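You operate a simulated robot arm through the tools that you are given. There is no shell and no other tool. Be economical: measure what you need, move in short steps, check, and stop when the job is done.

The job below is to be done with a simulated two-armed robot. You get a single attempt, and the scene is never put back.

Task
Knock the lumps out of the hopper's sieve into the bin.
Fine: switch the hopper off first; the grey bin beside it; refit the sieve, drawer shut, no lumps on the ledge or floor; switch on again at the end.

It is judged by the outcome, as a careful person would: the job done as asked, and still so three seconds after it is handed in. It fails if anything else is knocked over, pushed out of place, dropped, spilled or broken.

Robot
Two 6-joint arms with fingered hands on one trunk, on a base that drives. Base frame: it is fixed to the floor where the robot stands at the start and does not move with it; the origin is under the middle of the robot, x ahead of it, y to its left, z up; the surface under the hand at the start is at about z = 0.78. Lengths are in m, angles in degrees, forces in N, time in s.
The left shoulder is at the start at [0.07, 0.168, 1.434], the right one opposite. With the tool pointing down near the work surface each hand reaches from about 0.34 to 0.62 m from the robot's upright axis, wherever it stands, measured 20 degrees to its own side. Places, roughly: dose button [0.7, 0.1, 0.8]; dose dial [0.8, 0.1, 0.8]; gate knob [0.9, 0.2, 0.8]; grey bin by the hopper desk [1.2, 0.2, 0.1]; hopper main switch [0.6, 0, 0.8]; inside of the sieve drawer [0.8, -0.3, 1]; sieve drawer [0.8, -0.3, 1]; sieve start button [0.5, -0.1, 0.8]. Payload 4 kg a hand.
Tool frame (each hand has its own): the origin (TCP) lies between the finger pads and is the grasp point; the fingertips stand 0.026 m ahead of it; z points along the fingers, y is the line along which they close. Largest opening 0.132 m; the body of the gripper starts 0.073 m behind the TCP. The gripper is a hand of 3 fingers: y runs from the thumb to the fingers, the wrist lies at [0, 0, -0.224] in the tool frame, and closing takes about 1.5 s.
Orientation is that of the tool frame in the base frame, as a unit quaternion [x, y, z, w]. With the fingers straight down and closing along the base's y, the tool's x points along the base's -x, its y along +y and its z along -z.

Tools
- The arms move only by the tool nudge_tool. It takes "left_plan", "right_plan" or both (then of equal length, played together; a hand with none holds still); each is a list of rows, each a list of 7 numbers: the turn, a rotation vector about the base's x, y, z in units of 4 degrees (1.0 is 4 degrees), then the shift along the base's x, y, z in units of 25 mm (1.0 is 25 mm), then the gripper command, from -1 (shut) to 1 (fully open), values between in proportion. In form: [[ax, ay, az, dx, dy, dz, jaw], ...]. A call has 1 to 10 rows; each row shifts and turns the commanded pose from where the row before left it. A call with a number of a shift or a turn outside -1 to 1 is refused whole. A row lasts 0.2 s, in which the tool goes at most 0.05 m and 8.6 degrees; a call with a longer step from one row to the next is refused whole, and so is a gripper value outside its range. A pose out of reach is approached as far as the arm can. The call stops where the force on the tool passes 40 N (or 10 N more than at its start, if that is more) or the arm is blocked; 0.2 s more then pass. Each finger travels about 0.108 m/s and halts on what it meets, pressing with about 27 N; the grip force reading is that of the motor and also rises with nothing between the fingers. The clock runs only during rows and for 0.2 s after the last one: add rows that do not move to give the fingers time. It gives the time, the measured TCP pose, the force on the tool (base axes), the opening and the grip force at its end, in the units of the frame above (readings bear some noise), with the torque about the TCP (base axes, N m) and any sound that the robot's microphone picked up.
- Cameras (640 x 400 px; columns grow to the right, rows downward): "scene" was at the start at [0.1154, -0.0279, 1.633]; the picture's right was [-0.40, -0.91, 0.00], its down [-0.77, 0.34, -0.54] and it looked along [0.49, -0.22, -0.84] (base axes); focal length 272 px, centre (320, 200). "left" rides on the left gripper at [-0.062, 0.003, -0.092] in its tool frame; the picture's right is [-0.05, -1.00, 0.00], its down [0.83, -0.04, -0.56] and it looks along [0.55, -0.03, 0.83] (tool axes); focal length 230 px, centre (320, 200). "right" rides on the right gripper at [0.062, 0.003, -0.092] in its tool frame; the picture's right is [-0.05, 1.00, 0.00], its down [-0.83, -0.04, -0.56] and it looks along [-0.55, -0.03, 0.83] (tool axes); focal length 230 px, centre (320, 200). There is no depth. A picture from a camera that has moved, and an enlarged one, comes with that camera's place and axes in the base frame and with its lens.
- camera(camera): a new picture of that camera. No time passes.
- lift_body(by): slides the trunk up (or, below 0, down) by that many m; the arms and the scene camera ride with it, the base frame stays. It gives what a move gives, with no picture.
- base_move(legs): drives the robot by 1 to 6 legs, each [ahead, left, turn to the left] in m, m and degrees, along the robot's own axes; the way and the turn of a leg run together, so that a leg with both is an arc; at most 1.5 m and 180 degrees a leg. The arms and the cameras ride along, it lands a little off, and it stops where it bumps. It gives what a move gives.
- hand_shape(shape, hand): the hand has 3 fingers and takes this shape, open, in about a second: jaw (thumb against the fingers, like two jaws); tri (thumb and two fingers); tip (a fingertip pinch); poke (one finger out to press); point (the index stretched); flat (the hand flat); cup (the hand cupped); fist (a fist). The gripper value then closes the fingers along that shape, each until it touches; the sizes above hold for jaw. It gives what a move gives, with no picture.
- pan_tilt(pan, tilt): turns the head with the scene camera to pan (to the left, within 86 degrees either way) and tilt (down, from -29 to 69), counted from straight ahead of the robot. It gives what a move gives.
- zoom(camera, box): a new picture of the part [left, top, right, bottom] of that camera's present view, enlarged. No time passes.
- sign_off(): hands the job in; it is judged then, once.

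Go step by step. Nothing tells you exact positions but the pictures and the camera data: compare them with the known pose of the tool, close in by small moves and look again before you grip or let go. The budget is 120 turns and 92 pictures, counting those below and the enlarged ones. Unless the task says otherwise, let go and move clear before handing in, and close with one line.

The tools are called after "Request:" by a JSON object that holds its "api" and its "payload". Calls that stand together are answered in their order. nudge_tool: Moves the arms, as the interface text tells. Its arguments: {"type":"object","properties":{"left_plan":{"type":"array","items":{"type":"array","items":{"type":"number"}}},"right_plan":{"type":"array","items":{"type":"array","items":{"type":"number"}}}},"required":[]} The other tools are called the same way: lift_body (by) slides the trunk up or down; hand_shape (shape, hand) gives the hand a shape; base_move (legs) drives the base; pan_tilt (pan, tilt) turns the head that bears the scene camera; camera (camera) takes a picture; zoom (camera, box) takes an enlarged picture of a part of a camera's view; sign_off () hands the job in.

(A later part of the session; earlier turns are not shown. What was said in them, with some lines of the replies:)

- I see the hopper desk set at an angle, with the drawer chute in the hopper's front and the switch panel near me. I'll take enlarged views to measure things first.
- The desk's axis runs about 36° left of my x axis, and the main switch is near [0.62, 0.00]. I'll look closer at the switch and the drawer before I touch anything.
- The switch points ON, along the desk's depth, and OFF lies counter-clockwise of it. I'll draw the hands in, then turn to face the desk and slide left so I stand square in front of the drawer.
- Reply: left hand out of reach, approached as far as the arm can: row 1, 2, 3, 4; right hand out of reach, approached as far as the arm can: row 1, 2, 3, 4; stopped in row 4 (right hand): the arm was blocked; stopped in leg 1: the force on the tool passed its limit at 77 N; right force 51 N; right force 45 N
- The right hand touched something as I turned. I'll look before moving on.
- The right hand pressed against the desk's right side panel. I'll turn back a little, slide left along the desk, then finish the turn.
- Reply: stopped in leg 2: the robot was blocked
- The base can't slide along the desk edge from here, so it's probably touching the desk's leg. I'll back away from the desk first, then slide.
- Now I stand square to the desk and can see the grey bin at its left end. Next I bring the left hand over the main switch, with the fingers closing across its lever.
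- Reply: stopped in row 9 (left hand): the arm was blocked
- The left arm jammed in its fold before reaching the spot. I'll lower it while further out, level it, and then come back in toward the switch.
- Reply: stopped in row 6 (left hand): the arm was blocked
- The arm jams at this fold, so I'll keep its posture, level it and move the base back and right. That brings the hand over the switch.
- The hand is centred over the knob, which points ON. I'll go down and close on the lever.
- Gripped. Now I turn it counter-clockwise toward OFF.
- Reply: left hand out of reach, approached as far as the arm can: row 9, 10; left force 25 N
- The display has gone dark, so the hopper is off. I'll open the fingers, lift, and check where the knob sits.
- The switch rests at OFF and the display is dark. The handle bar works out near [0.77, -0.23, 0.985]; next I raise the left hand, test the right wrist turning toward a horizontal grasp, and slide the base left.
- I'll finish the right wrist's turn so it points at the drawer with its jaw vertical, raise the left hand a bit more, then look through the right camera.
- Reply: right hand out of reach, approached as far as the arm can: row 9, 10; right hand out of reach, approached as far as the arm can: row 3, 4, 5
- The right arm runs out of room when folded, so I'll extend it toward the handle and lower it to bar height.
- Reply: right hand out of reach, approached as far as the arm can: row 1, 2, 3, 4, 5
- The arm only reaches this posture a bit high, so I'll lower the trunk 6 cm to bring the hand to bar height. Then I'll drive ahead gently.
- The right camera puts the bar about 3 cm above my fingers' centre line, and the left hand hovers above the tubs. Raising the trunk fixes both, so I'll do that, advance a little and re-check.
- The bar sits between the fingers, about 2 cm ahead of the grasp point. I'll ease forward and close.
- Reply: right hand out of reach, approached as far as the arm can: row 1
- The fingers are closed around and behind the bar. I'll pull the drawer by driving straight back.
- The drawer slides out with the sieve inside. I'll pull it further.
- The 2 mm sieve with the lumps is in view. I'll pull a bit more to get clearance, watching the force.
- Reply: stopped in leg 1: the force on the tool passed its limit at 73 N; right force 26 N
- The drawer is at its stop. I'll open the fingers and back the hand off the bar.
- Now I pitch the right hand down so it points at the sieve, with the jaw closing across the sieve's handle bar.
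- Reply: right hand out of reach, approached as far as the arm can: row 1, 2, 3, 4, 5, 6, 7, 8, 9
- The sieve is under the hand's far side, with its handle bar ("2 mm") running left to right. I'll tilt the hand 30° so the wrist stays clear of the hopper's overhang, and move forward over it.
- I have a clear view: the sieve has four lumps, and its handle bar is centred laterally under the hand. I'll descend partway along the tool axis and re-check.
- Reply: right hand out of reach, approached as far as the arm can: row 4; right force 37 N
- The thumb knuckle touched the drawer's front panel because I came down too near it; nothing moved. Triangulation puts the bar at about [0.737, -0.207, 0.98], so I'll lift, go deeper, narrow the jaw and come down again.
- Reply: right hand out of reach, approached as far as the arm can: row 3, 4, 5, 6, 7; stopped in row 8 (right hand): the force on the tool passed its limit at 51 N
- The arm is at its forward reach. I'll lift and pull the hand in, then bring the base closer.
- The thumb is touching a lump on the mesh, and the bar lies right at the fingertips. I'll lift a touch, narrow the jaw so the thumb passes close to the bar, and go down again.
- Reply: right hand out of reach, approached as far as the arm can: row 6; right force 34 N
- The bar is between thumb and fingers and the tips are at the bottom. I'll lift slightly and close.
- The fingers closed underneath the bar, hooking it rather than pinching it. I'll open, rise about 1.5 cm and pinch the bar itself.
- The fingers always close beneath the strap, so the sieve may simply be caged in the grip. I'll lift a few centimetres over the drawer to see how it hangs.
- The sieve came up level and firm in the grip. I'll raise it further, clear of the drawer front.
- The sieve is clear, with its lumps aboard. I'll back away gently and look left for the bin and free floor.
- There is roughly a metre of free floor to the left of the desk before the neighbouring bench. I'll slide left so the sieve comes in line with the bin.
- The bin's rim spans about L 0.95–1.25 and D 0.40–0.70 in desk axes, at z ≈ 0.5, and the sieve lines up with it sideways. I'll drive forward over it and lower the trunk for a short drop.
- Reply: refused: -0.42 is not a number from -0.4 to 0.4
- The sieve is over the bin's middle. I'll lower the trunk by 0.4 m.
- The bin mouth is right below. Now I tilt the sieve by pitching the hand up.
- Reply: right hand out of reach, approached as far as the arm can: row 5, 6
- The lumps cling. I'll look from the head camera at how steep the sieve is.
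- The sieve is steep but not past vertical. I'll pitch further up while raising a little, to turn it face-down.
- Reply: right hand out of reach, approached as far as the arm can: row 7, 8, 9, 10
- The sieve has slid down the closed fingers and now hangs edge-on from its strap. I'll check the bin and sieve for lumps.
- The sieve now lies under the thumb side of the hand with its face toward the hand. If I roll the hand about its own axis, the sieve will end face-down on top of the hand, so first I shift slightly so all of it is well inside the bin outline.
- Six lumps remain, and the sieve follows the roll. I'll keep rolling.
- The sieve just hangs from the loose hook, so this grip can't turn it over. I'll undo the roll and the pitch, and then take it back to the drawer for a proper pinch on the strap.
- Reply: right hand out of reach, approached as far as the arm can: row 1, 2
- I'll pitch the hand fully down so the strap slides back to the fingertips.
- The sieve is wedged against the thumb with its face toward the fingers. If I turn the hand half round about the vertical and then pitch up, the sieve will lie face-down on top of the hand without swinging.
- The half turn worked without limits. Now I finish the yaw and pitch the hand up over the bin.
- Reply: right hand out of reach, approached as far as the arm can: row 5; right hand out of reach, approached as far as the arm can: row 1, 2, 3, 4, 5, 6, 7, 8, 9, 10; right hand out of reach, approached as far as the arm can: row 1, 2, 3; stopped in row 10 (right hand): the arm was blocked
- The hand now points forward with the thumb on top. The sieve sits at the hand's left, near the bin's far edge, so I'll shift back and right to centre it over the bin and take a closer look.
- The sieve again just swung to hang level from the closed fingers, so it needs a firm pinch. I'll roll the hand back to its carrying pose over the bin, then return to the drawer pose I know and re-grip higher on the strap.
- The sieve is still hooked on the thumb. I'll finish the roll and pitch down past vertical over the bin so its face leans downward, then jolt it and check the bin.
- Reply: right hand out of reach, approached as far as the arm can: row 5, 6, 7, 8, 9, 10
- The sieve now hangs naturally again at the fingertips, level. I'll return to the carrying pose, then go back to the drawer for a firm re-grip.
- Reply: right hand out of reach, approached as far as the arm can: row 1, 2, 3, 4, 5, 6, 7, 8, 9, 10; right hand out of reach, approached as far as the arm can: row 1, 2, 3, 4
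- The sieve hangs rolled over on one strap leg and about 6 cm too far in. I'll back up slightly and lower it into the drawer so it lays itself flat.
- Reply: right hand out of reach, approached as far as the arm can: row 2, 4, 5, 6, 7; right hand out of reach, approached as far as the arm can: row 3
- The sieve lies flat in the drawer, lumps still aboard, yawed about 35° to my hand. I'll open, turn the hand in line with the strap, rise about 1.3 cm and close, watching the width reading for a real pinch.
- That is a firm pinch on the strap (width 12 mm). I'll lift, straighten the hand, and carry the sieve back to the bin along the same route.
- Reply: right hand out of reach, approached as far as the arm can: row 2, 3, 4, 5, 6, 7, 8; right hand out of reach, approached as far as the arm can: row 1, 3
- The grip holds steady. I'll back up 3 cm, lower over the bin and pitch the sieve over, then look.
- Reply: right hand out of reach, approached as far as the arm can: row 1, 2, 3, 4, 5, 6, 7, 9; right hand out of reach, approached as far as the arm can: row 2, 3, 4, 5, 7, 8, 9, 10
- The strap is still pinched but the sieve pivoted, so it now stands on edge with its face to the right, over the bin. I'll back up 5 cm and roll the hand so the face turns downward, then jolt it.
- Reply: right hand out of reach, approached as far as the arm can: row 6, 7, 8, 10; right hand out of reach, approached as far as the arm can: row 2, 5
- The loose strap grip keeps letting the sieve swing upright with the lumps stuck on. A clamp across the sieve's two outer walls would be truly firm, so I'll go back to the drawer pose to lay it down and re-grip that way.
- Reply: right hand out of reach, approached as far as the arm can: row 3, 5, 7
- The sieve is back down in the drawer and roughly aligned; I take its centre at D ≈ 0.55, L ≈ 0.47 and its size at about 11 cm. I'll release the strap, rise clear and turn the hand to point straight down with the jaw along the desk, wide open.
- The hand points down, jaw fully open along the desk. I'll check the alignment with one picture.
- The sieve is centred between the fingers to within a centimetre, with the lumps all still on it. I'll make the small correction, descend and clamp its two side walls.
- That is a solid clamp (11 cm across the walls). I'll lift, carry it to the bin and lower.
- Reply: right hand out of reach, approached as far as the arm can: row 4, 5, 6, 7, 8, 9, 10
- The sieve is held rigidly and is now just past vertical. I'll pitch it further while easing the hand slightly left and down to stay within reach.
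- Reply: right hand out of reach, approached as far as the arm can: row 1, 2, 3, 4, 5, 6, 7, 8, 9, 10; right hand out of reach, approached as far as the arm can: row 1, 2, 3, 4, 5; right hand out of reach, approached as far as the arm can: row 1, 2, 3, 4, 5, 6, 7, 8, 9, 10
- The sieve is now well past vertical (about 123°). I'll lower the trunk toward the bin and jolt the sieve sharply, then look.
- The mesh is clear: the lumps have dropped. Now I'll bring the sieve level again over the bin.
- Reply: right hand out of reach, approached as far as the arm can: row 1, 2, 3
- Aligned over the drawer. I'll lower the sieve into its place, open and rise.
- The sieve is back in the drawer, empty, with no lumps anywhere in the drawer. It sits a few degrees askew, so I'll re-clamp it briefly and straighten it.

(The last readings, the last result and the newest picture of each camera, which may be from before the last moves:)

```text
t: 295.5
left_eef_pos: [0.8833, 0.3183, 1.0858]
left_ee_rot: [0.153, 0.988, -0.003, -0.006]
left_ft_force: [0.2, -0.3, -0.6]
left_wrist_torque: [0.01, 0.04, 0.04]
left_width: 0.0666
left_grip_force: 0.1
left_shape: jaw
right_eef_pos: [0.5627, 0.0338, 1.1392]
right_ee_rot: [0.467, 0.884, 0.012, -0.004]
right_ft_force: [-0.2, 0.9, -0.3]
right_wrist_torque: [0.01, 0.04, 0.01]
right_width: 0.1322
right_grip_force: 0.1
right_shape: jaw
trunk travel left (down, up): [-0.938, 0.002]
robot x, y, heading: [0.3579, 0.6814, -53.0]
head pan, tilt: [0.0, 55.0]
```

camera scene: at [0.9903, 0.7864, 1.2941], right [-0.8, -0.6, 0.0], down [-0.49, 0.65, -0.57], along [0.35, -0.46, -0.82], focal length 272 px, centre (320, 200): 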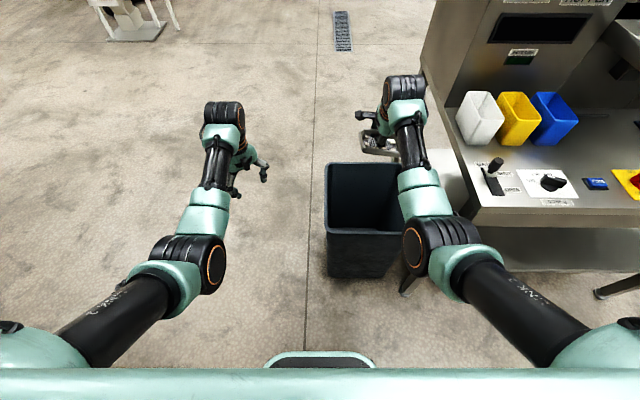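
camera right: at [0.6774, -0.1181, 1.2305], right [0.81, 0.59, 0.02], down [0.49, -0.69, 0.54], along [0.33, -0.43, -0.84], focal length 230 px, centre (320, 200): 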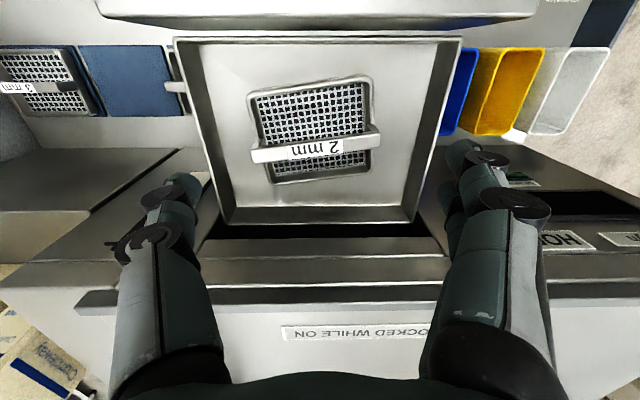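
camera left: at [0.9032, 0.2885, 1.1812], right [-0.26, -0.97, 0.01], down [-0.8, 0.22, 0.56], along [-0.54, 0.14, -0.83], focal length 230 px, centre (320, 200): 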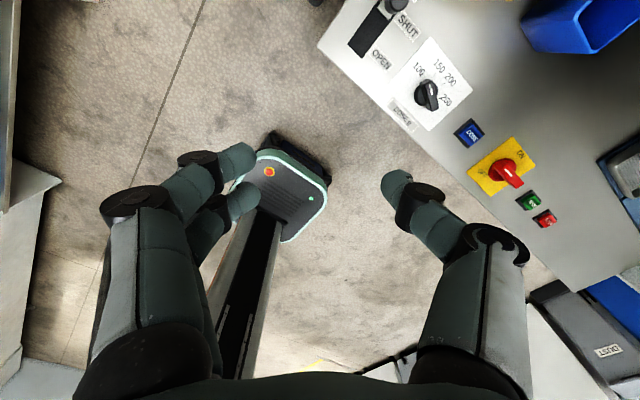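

Now to shut the drawer: I'll close the fingers, tilt the hand back a little, lower it to the drawer handle's height and push forward with the base.

Request:
{"api": "nudge_tool", "payload": {"right_plan": [[-0.8, -0.6, 0, 0.1, 0.1, 0, -1], [-0.8, -0.6, 0, 0.1, 0.1, 0, -1], [-0.8, -0.6, 0, 0.1, 0.1, 0, -1], [-0.8, -0.6, 0, 0.1, 0.1, -0.6, -1], [0, 0, 0, 0, 0, -0.7, -1], [0, 0, 0, 0, 0, -0.7, -1], [0, 0, 0, 0, 0, -0.7, -1], [0, 0, 0, 0, 0, -0.7, -1], [0, 0, 0, 0, 0, -0.75, -1], [0, 0, 0, 0, 0, 0, -1]]}}

Request:
{"api": "base_move", "payload": {"legs": [[0.12, 0, 0]]}}

Request:
{"api": "base_move", "payload": {"legs": [[0.08, 0, 0]]}}

```text
t: 297.7
left_eef_pos: [0.8821, 0.3202, 1.0898]
left_ee_rot: [0.153, 0.988, -0.004, -0.006]
left_ft_force: [0.4, 1.0, 0.3]
left_wrist_torque: [0.03, 0.02, 0.03]
left_width: 0.0664
left_grip_force: 0.0
left_shape: jaw
right_eef_pos: [0.571, 0.0454, 1.0363]
right_ee_rot: [0.462, 0.877, -0.047, 0.123]
right_ft_force: [-0.2, -0.1, 0.7]
right_wrist_torque: [0.0, 0.02, -0.03]
right_width: 0.0
right_grip_force: 27.4
right_shape: jaw
trunk travel left (down, up): [-0.938, 0.002]
robot x, y, heading: [0.3559, 0.6812, -53.3]
head pan, tilt: [0.0, 55.0]
```

```text
t: 298.9
left_eef_pos: [0.9516, 0.227, 1.0898]
left_ee_rot: [0.154, 0.988, -0.006, -0.004]
left_ft_force: [-0.2, -0.4, -0.4]
left_wrist_torque: [0.0, -0.03, 0.03]
left_width: 0.0666
left_grip_force: 0.1
left_shape: jaw
right_eef_pos: [0.6389, -0.047, 1.0389]
right_ee_rot: [0.462, 0.877, -0.048, 0.125]
right_ft_force: [-0.2, -0.3, -0.3]
right_wrist_torque: [0.01, -0.01, -0.04]
right_width: 0.0
right_grip_force: 26.9
right_shape: jaw
trunk travel left (down, up): [-0.938, 0.002]
robot x, y, heading: [0.4248, 0.5861, -53.0]
head pan, tilt: [0.0, 55.0]
```

```text
t: 300.0
left_eef_pos: [0.9957, 0.1662, 1.0923]
left_ee_rot: [0.154, 0.988, -0.006, -0.003]
left_ft_force: [-0.4, 0.0, 0.5]
left_wrist_torque: [-0.05, -0.03, 0.03]
left_width: 0.0666
left_grip_force: 0.0
left_shape: jaw
right_eef_pos: [0.6834, -0.1083, 1.041]
right_ee_rot: [0.463, 0.876, -0.049, 0.126]
right_ft_force: [0.6, 0.2, 0.3]
right_wrist_torque: [-0.03, -0.04, 0.02]
right_width: 0.0
right_grip_force: 27.0
right_shape: jaw
trunk travel left (down, up): [-0.938, 0.002]
robot x, y, heading: [0.4769, 0.52, -53.1]
head pan, tilt: [0.0, 55.0]
```

Request:
{"api": "base_move", "payload": {"legs": [[0.05, 0, 0]]}}

Request:
{"api": "base_move", "payload": {"legs": [[0.04, 0, 0]]}}

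```text
t: 300.9
left_eef_pos: [1.0254, 0.1261, 1.0927]
left_ee_rot: [0.154, 0.988, -0.005, -0.004]
left_ft_force: [0.0, 0.8, 0.4]
left_wrist_torque: [-0.02, -0.05, -0.01]
left_width: 0.0666
left_grip_force: 0.1
left_shape: jaw
right_eef_pos: [0.7139, -0.146, 1.0412]
right_ee_rot: [0.462, 0.876, -0.05, 0.126]
right_ft_force: [-0.3, 0.4, 0.9]
right_wrist_torque: [-0.01, -0.01, -0.02]
right_width: 0.0
right_grip_force: 27.3
right_shape: jaw
trunk travel left (down, up): [-0.938, 0.002]
robot x, y, heading: [0.5067, 0.4862, -52.9]
head pan, tilt: [0.0, 55.0]
```

```text
t: 301.9
left_eef_pos: [1.0518, 0.0899, 1.0876]
left_ee_rot: [0.155, 0.988, -0.004, -0.007]
left_ft_force: [-0.1, 0.5, -0.2]
left_wrist_torque: [0.04, 0.02, -0.03]
left_width: 0.0669
left_grip_force: 0.1
left_shape: jaw
right_eef_pos: [0.7394, -0.1758, 1.0312]
right_ee_rot: [0.463, 0.878, -0.04, 0.113]
right_ft_force: [-6.1, 5.6, 2.7]
right_wrist_torque: [-0.02, 0.08, -0.1]
right_width: 0.0
right_grip_force: 27.1
right_shape: jaw
trunk travel left (down, up): [-0.938, 0.002]
robot x, y, heading: [0.5258, 0.4562, -52.8]
head pan, tilt: [0.0, 55.0]
stopped in leg 1: the force on the tool passed its limit at 52 N (the readings are from after the stop); the commanded pose is now the measured one
```

The drawer has stopped hard against the body, at the position I computed for shut. I'll back off and set the right hand up for the main switch: pointing straight down, jaw across the lever.

Request:
{"api": "base_move", "payload": {"legs": [[-0.22, 0.01, 0]]}}

Request:
{"api": "nudge_tool", "payload": {"right_plan": [[0.8, 0.6, 0, 0, 0, 0, 0.2], [0.8, 0.6, 0, 0, 0, 0, 0.2], [0.8, 0.6, 0, 0, 0, 0, 0.2], [0.3, 0.22, 0, 0, 0, 0, 0.2], [0, 0, 1, 0, 0, 0, 0.2], [0, 0, 1, 0, 0, 0, 0.2], [0, 0, 1, 0, 0, 0, 0.2], [0, 0, 1, 0, 0, 0, 0.2], [0, 0, 1, 0, 0, 0, 0.2], [0, 0, 1, 0, 0, 0, 0.2]]}}

Request:
{"api": "nudge_tool", "payload": {"right_plan": [[0, 0, 1, 0, 0, 0, 0.2], [0, 0, 1, 0, 0, 0, 0.2], [0, 0, 1, 0, 0, 0, 0.2], [0, 0, 1, 0, 0, 0, 0.2], [0, 0, 1, 0, 0, 0, 0.2], [0, 0, 1, 0, 0, 0, 0.2], [0, 0, 1, 0, 0, 0, 0.2], [0, 0, 1, 0, 0, 0, 0.2], [0, 0, 1, 0, 0, 0, 0.2], [0, 0, 1, 0, 0, 0, 0.2]]}}

Request:
{"api": "lift_body", "payload": {"by": -0.09}}

```text
t: 303.6
left_eef_pos: [0.9319, 0.2726, 1.0852]
left_ee_rot: [0.151, 0.988, -0.002, -0.008]
left_ft_force: [0.2, 0.3, 0.2]
left_wrist_torque: [-0.02, 0.02, 0.02]
left_width: 0.0668
left_grip_force: 0.0
left_shape: jaw
right_eef_pos: [0.6215, 0.0027, 1.0309]
right_ee_rot: [0.46, 0.879, -0.04, 0.114]
right_ft_force: [0.2, 0.2, -1.1]
right_wrist_torque: [-0.01, 0.03, 0.01]
right_width: 0.0
right_grip_force: 26.9
right_shape: jaw
trunk travel left (down, up): [-0.938, 0.002]
robot x, y, heading: [0.4016, 0.6352, -52.6]
head pan, tilt: [0.0, 55.0]
```

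```text
t: 305.8
left_eef_pos: [0.9308, 0.2745, 1.0878]
left_ee_rot: [0.151, 0.988, -0.004, -0.006]
left_ft_force: [0.5, 0.1, -0.4]
left_wrist_torque: [0.0, 0.03, 0.0]
left_width: 0.0666
left_grip_force: 0.0
left_shape: jaw
right_eef_pos: [0.6208, 0.0046, 1.0334]
right_ee_rot: [0.271, 0.963, 0.013, 0.008]
right_ft_force: [0.0, 0.6, -0.1]
right_wrist_torque: [-0.02, 0.01, -0.04]
right_width: 0.079
right_grip_force: 0.0
right_shape: jaw
trunk travel left (down, up): [-0.938, 0.002]
robot x, y, heading: [0.4073, 0.6377, -52.7]
head pan, tilt: [0.0, 55.0]
```

```text
t: 308.0
left_eef_pos: [0.9311, 0.2744, 1.0895]
left_ee_rot: [0.151, 0.988, -0.004, -0.006]
left_ft_force: [-0.2, -0.3, -0.1]
left_wrist_torque: [0.04, 0.02, -0.02]
left_width: 0.0666
left_grip_force: 0.0
left_shape: jaw
right_eef_pos: [0.6197, 0.0051, 1.0336]
right_ee_rot: [-0.075, 0.997, 0.015, 0.003]
right_ft_force: [0.3, 0.0, 0.1]
right_wrist_torque: [0.01, 0.02, 0.01]
right_width: 0.0788
right_grip_force: 0.2
right_shape: jaw
trunk travel left (down, up): [-0.938, 0.002]
robot x, y, heading: [0.4051, 0.6316, -52.9]
head pan, tilt: [0.0, 55.0]
```

```text
t: 309.2
left_eef_pos: [0.931, 0.2754, 0.9978]
left_ee_rot: [0.152, 0.988, -0.004, -0.006]
left_ft_force: [-0.6, 0.5, 0.6]
left_wrist_torque: [-0.01, 0.04, 0.0]
left_width: 0.0668
left_grip_force: 0.0
left_shape: jaw
right_eef_pos: [0.6197, 0.0066, 0.944]
right_ee_rot: [-0.075, 0.997, 0.015, 0.002]
right_ft_force: [-0.6, 0.0, 0.4]
right_wrist_torque: [-0.01, 0.02, 0.04]
right_width: 0.0789
right_grip_force: 0.0
right_shape: jaw
trunk travel left (down, up): [-0.848, 0.092]
robot x, y, heading: [0.4051, 0.6379, -52.9]
head pan, tilt: [0.0, 55.0]
```

By luck the hand is already right over the switch. I'll line up with the lever, go down and close on it.

Request:
{"api": "nudge_tool", "payload": {"right_plan": [[0, 0, 1, -0.07, -0.16, 0, 0.2], [0, 0, 1, 0, 0, 0, 0.2], [0, 0, 1, 0, 0, 0, 0.2], [0, 0, 0.5, 0, 0, -0.77, 0.2], [0, 0, 0, 0, 0, -0.77, 0.2], [0, 0, 0, 0, 0, -0.77, 0.2], [0, 0, 0, 0, 0, -0.77, 0.2], [0, 0, 0, 0, 0, -0.77, 0.2], [0, 0, 0, 0, 0, -0.77, 0.2], [0, 0, 0, 0, 0, 0, 0.2]]}}

Request:
{"api": "nudge_tool", "payload": {"right_plan": [[0, 0, 0, 0, 0, 0, -1], [0, 0, 0, 0, 0, 0, -1], [0, 0, 0, 0, 0, 0, -1], [0, 0, 0, 0, 0, 0, -1], [0, 0, 0, 0, 0, 0, -1]]}}

```text
t: 311.4
left_eef_pos: [0.9304, 0.2753, 0.9977]
left_ee_rot: [0.151, 0.988, -0.004, -0.007]
left_ft_force: [0.3, 0.0, 0.0]
left_wrist_torque: [0.0, -0.02, 0.0]
left_width: 0.0667
left_grip_force: 0.2
left_shape: jaw
right_eef_pos: [0.5997, 0.0217, 0.8411]
right_ee_rot: [-0.195, 0.981, 0.014, 0.001]
right_ft_force: [0.1, -0.3, 0.0]
right_wrist_torque: [0.03, -0.01, 0.0]
right_width: 0.079
right_grip_force: 0.0
right_shape: jaw
right hand out of reach, approached as far as the arm can: row 6, 7, 8, 9
trunk travel left (down, up): [-0.848, 0.092]
robot x, y, heading: [0.4035, 0.6341, -52.7]
head pan, tilt: [0.0, 55.0]
```

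```text
t: 312.6
left_eef_pos: [0.9309, 0.2743, 0.999]
left_ee_rot: [0.153, 0.988, -0.002, -0.006]
left_ft_force: [-0.8, -0.2, 0.7]
left_wrist_torque: [-0.03, 0.0, -0.02]
left_width: 0.0664
left_grip_force: 0.1
left_shape: jaw
right_eef_pos: [0.6005, 0.0217, 0.8429]
right_ee_rot: [-0.195, 0.981, 0.014, 0.001]
right_ft_force: [-0.5, -0.1, 0.7]
right_wrist_torque: [0.01, -0.02, -0.02]
right_width: 0.0047
right_grip_force: 28.1
right_shape: jaw
trunk travel left (down, up): [-0.848, 0.092]
robot x, y, heading: [0.4015, 0.6346, -52.6]
head pan, tilt: [0.0, 55.0]
```

The arm ran short of reach while descending and missed the lever's centre. I'll open, go back up to the good posture (moving the left hand clear of the gate lever), and descend with the trunk instead.

Request:
{"api": "nudge_tool", "payload": {"right_plan": [[0, 0, 0, 0, 0, 0, 0.2], [0, 0, 0, 0, 0, 0, 0.2], [0, 0, 0, 0, 0, 0, 0.2], [0, 0, 0, 0, 0, 0, 0.2], [0, 0, 0, 0.1, -0.1, 0.9, 0.2], [0, 0, 0, 0.1, -0.1, 0.9, 0.2], [0, 0, 0, 0.15, -0.18, 0.9, 0.2], [0, 0, 0, 0.15, -0.18, 0.9, 0.2], [0, 0, 0, 0.2, -0.2, 0.45, 0.2], [0, 0, 0, 0, 0, 0, 0.2]], "left_plan": [[0, 0, 0, 0.6, 0.4, 0.6, 0], [0, 0, 0, 0.6, 0.4, 0.6, 0], [0, 0, 0, 0.6, 0.4, 0.6, 0], [0, 0, 0, 0.6, 0.4, 0.6, 0], [0, 0, 0, 0, 0, 0, 0], [0, 0, 0, 0, 0, 0, 0], [0, 0, 0, 0, 0, 0, 0], [0, 0, 0, 0, 0, 0, 0], [0, 0, 0, 0, 0, 0, 0], [0, 0, 0, 0, 0, 0, 0]]}}

```text
t: 314.9
left_eef_pos: [0.9897, 0.3139, 1.0552]
left_ee_rot: [0.152, 0.988, -0.004, -0.007]
left_ft_force: [0.1, -0.2, -0.4]
left_wrist_torque: [-0.01, -0.01, -0.03]
left_width: 0.0665
left_grip_force: 0.0
left_shape: jaw
right_eef_pos: [0.6165, 0.004, 0.9456]
right_ee_rot: [-0.195, 0.981, 0.014, 0.001]
right_ft_force: [-0.5, -0.4, 0.2]
right_wrist_torque: [-0.01, 0.01, 0.0]
right_width: 0.0793
right_grip_force: 0.1
right_shape: jaw
trunk travel left (down, up): [-0.848, 0.092]
robot x, y, heading: [0.4019, 0.6383, -52.9]
head pan, tilt: [0.0, 55.0]
```

Request:
{"api": "lift_body", "payload": {"by": -0.117}}

Request:
{"api": "nudge_tool", "payload": {"right_plan": [[0, 0, 0, 0, 0, 0, -1], [0, 0, 0, 0, 0, 0, -1], [0, 0, 0, 0, 0, 0, -1], [0, 0, 0, 0, 0, 0, -1], [0, 0, 0, 0, 0, 0, -1]]}}

```text
t: 316.3
left_eef_pos: [0.9897, 0.314, 0.9398]
left_ee_rot: [0.151, 0.988, -0.003, -0.006]
left_ft_force: [0.0, -0.5, -0.1]
left_wrist_torque: [0.02, 0.01, -0.04]
left_width: 0.0666
left_grip_force: 0.1
left_shape: jaw
right_eef_pos: [0.6153, 0.0028, 0.8279]
right_ee_rot: [-0.196, 0.981, 0.015, 0.0]
right_ft_force: [0.2, 0.3, 0.5]
right_wrist_torque: [0.03, -0.02, 0.02]
right_width: 0.0793
right_grip_force: 0.1
right_shape: jaw
trunk travel left (down, up): [-0.731, 0.209]
robot x, y, heading: [0.3978, 0.6344, -52.8]
head pan, tilt: [0.0, 55.0]
```

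```text
t: 317.5
left_eef_pos: [0.9903, 0.3135, 0.9382]
left_ee_rot: [0.152, 0.988, -0.003, -0.007]
left_ft_force: [-0.8, -0.4, 1.0]
left_wrist_torque: [0.0, -0.01, -0.01]
left_width: 0.0666
left_grip_force: 0.0
left_shape: jaw
right_eef_pos: [0.6168, 0.0037, 0.8283]
right_ee_rot: [-0.195, 0.981, 0.014, 0.0]
right_ft_force: [0.1, -0.8, -0.8]
right_wrist_torque: [0.0, -0.03, 0.03]
right_width: 0.0125
right_grip_force: 27.2
right_shape: jaw
trunk travel left (down, up): [-0.731, 0.209]
robot x, y, heading: [0.4058, 0.6333, -52.7]
head pan, tilt: [0.0, 55.0]
```

Width 12.5 mm, the same as the first time I held this knob, so the lever is gripped. Now I turn it clockwise back to ON.

Request:
{"api": "nudge_tool", "payload": {"right_plan": [[0, 0, -1, 0, 0, 0, -1], [0, 0, -1, 0, 0, 0, -1], [0, 0, -1, 0, 0, 0, -1], [0, 0, -1, 0, 0, 0, -1], [0, 0, -1, 0, 0, 0, -1], [0, 0, -1, 0, 0, 0, -1], [0, 0, -1, 0, 0, 0, -1], [0, 0, -1, 0, 0, 0, -1], [0, 0, -1, 0, 0, 0, -1], [0, 0, -1, 0, 0, 0, -1]]}}

Request:
{"api": "nudge_tool", "payload": {"right_plan": [[0, 0, -1, 0, 0, 0, -1], [0, 0, -1, 0, 0, 0, -1], [0, 0, -1, 0, 0, 0, -1], [0, 0, -1, 0, 0, 0, -1], [0, 0, -1, 0, 0, 0, -1], [0, 0, -1, 0, 0, 0, -1], [0, 0, -1, 0, 0, 0, -1], [0, 0, -1, 0, 0, 0, -1], [0, 0, -1, 0, 0, 0, -1], [0, 0, -0.3, 0, 0, 0, -1]]}}

```text
t: 319.7
left_eef_pos: [0.9893, 0.3133, 0.9383]
left_ee_rot: [0.152, 0.988, -0.004, -0.007]
left_ft_force: [-0.1, 0.2, 0.1]
left_wrist_torque: [0.02, 0.02, -0.01]
left_width: 0.0665
left_grip_force: 0.1
left_shape: jaw
right_eef_pos: [0.6181, 0.0025, 0.8271]
right_ee_rot: [0.152, 0.988, 0.013, 0.005]
right_ft_force: [6.0, 1.0, -6.0]
right_wrist_torque: [0.0, -0.16, 0.04]
right_width: 0.0124
right_grip_force: 26.5
right_shape: jaw
trunk travel left (down, up): [-0.731, 0.209]
robot x, y, heading: [0.4031, 0.6351, -52.7]
head pan, tilt: [0.0, 55.0]
```

```text
t: 321.9
left_eef_pos: [0.9912, 0.3139, 0.9376]
left_ee_rot: [0.152, 0.988, -0.002, -0.007]
left_ft_force: [-1.3, 0.8, 0.2]
left_wrist_torque: [0.0, -0.02, 0.03]
left_width: 0.0667
left_grip_force: 0.1
left_shape: jaw
right_eef_pos: [0.6184, 0.0035, 0.8276]
right_ee_rot: [0.46, 0.888, 0.01, 0.009]
right_ft_force: [11.4, -2.8, -1.2]
right_wrist_torque: [-0.01, -0.27, -0.03]
right_width: 0.0119
right_grip_force: 27.2
right_shape: jaw
trunk travel left (down, up): [-0.731, 0.209]
robot x, y, heading: [0.4014, 0.633, -52.9]
head pan, tilt: [0.0, 55.0]
```

The lever is back at its ON angle. I'll open, rise clear, back off and take the last picture to check the display, drawer and desk.

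Request:
{"api": "nudge_tool", "payload": {"right_plan": [[0, 0, 0, 0, 0, 0, 0.2], [0, 0, 0, 0, 0, 0, 0.2], [0, 0, 0, 0, 0, 0, 0.2], [0, 0, 0, 0, 0, 0, 0.2], [0, 0, 0, 0, 0, 0, 0.2]]}}

Request:
{"api": "lift_body", "payload": {"by": 0.2}}

Request:
{"api": "base_move", "payload": {"legs": [[-0.25, 0, 0]]}}

Request:
{"api": "pan_tilt", "payload": {"pan": -10, "tilt": 42}}

Request:
{"api": "camera", "payload": {"camera": "scene"}}

```text
t: 323.1
left_eef_pos: [0.99, 0.3139, 0.939]
left_ee_rot: [0.152, 0.988, -0.004, -0.006]
left_ft_force: [0.9, -0.1, 0.1]
left_wrist_torque: [0.02, 0.02, 0.0]
left_width: 0.0668
left_grip_force: 0.0
left_shape: jaw
right_eef_pos: [0.6176, 0.0047, 0.8286]
right_ee_rot: [0.459, 0.888, 0.011, 0.009]
right_ft_force: [0.2, -0.4, 1.1]
right_wrist_torque: [0.0, 0.02, -0.01]
right_width: 0.0788
right_grip_force: 0.1
right_shape: jaw
trunk travel left (down, up): [-0.731, 0.209]
robot x, y, heading: [0.4068, 0.636, -52.5]
head pan, tilt: [0.0, 55.0]
```

```text
t: 325.3
left_eef_pos: [0.9904, 0.3143, 1.1394]
left_ee_rot: [0.152, 0.988, -0.004, -0.007]
left_ft_force: [0.1, -0.1, 0.2]
left_wrist_torque: [0.0, 0.01, 0.01]
left_width: 0.0665
left_grip_force: 0.0
left_shape: jaw
right_eef_pos: [0.6166, 0.0028, 1.0277]
right_ee_rot: [0.46, 0.888, 0.011, 0.01]
right_ft_force: [0.4, -0.3, -0.4]
right_wrist_torque: [0.01, -0.01, 0.01]
right_width: 0.0787
right_grip_force: 0.0
right_shape: jaw
trunk travel left (down, up): [-0.931, 0.009]
robot x, y, heading: [0.4041, 0.6339, -52.9]
head pan, tilt: [0.0, 55.0]
```

```text
t: 327.1
left_eef_pos: [0.8377, 0.5121, 1.1371]
left_ee_rot: [0.153, 0.988, -0.003, -0.007]
left_ft_force: [-0.5, 0.0, 0.2]
left_wrist_torque: [0.03, 0.01, 0.03]
left_width: 0.0664
left_grip_force: 0.0
left_shape: jaw
right_eef_pos: [0.4641, 0.2025, 1.0266]
right_ee_rot: [0.46, 0.888, 0.011, 0.009]
right_ft_force: [0.1, 0.0, -0.3]
right_wrist_torque: [0.01, -0.01, -0.01]
right_width: 0.0789
right_grip_force: 0.0
right_shape: jaw
trunk travel left (down, up): [-0.931, 0.009]
robot x, y, heading: [0.2503, 0.8406, -52.8]
head pan, tilt: [0.0, 55.0]
```

```text
t: 327.9
left_eef_pos: [0.8359, 0.5139, 1.1387]
left_ee_rot: [0.153, 0.988, -0.004, -0.005]
left_ft_force: [-0.9, -0.3, -0.1]
left_wrist_torque: [0.0, -0.01, 0.02]
left_width: 0.0666
left_grip_force: 0.0
left_shape: jaw
right_eef_pos: [0.4619, 0.205, 1.0283]
right_ee_rot: [0.46, 0.888, 0.011, 0.01]
right_ft_force: [0.1, 0.0, 0.2]
right_wrist_torque: [-0.01, 0.01, 0.01]
right_width: 0.0787
right_grip_force: 0.0
right_shape: jaw
trunk travel left (down, up): [-0.931, 0.009]
robot x, y, heading: [0.2504, 0.8374, -52.8]
head pan, tilt: [-10.0, 42.0]
```

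```text
0 pictures are left
camera scene: at [0.3206, 0.7223, 1.7048], right [-0.89, -0.46, 0.0], down [-0.31, 0.6, -0.74], along [0.34, -0.66, -0.67], focal length 272 px, centre (320, 200)
```

scene: 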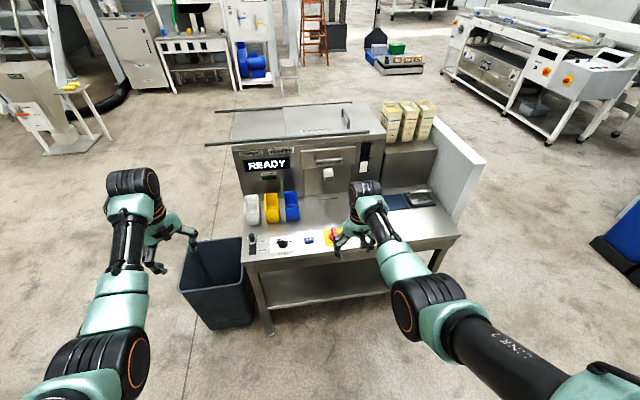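

The display reads READY, the drawer is shut, the main switch is ON, the bin and tubs are in place, and I see no lumps on the desk or floor. Both hands are clear, so I'm handing in.

Request:
{"api": "sign_off", "payload": {}}

```text
The job is handed in.
```

The sieve's lumps are in the grey bin, the empty sieve is back in the shut drawer, and the hopper is switched on again with its display showing READY.
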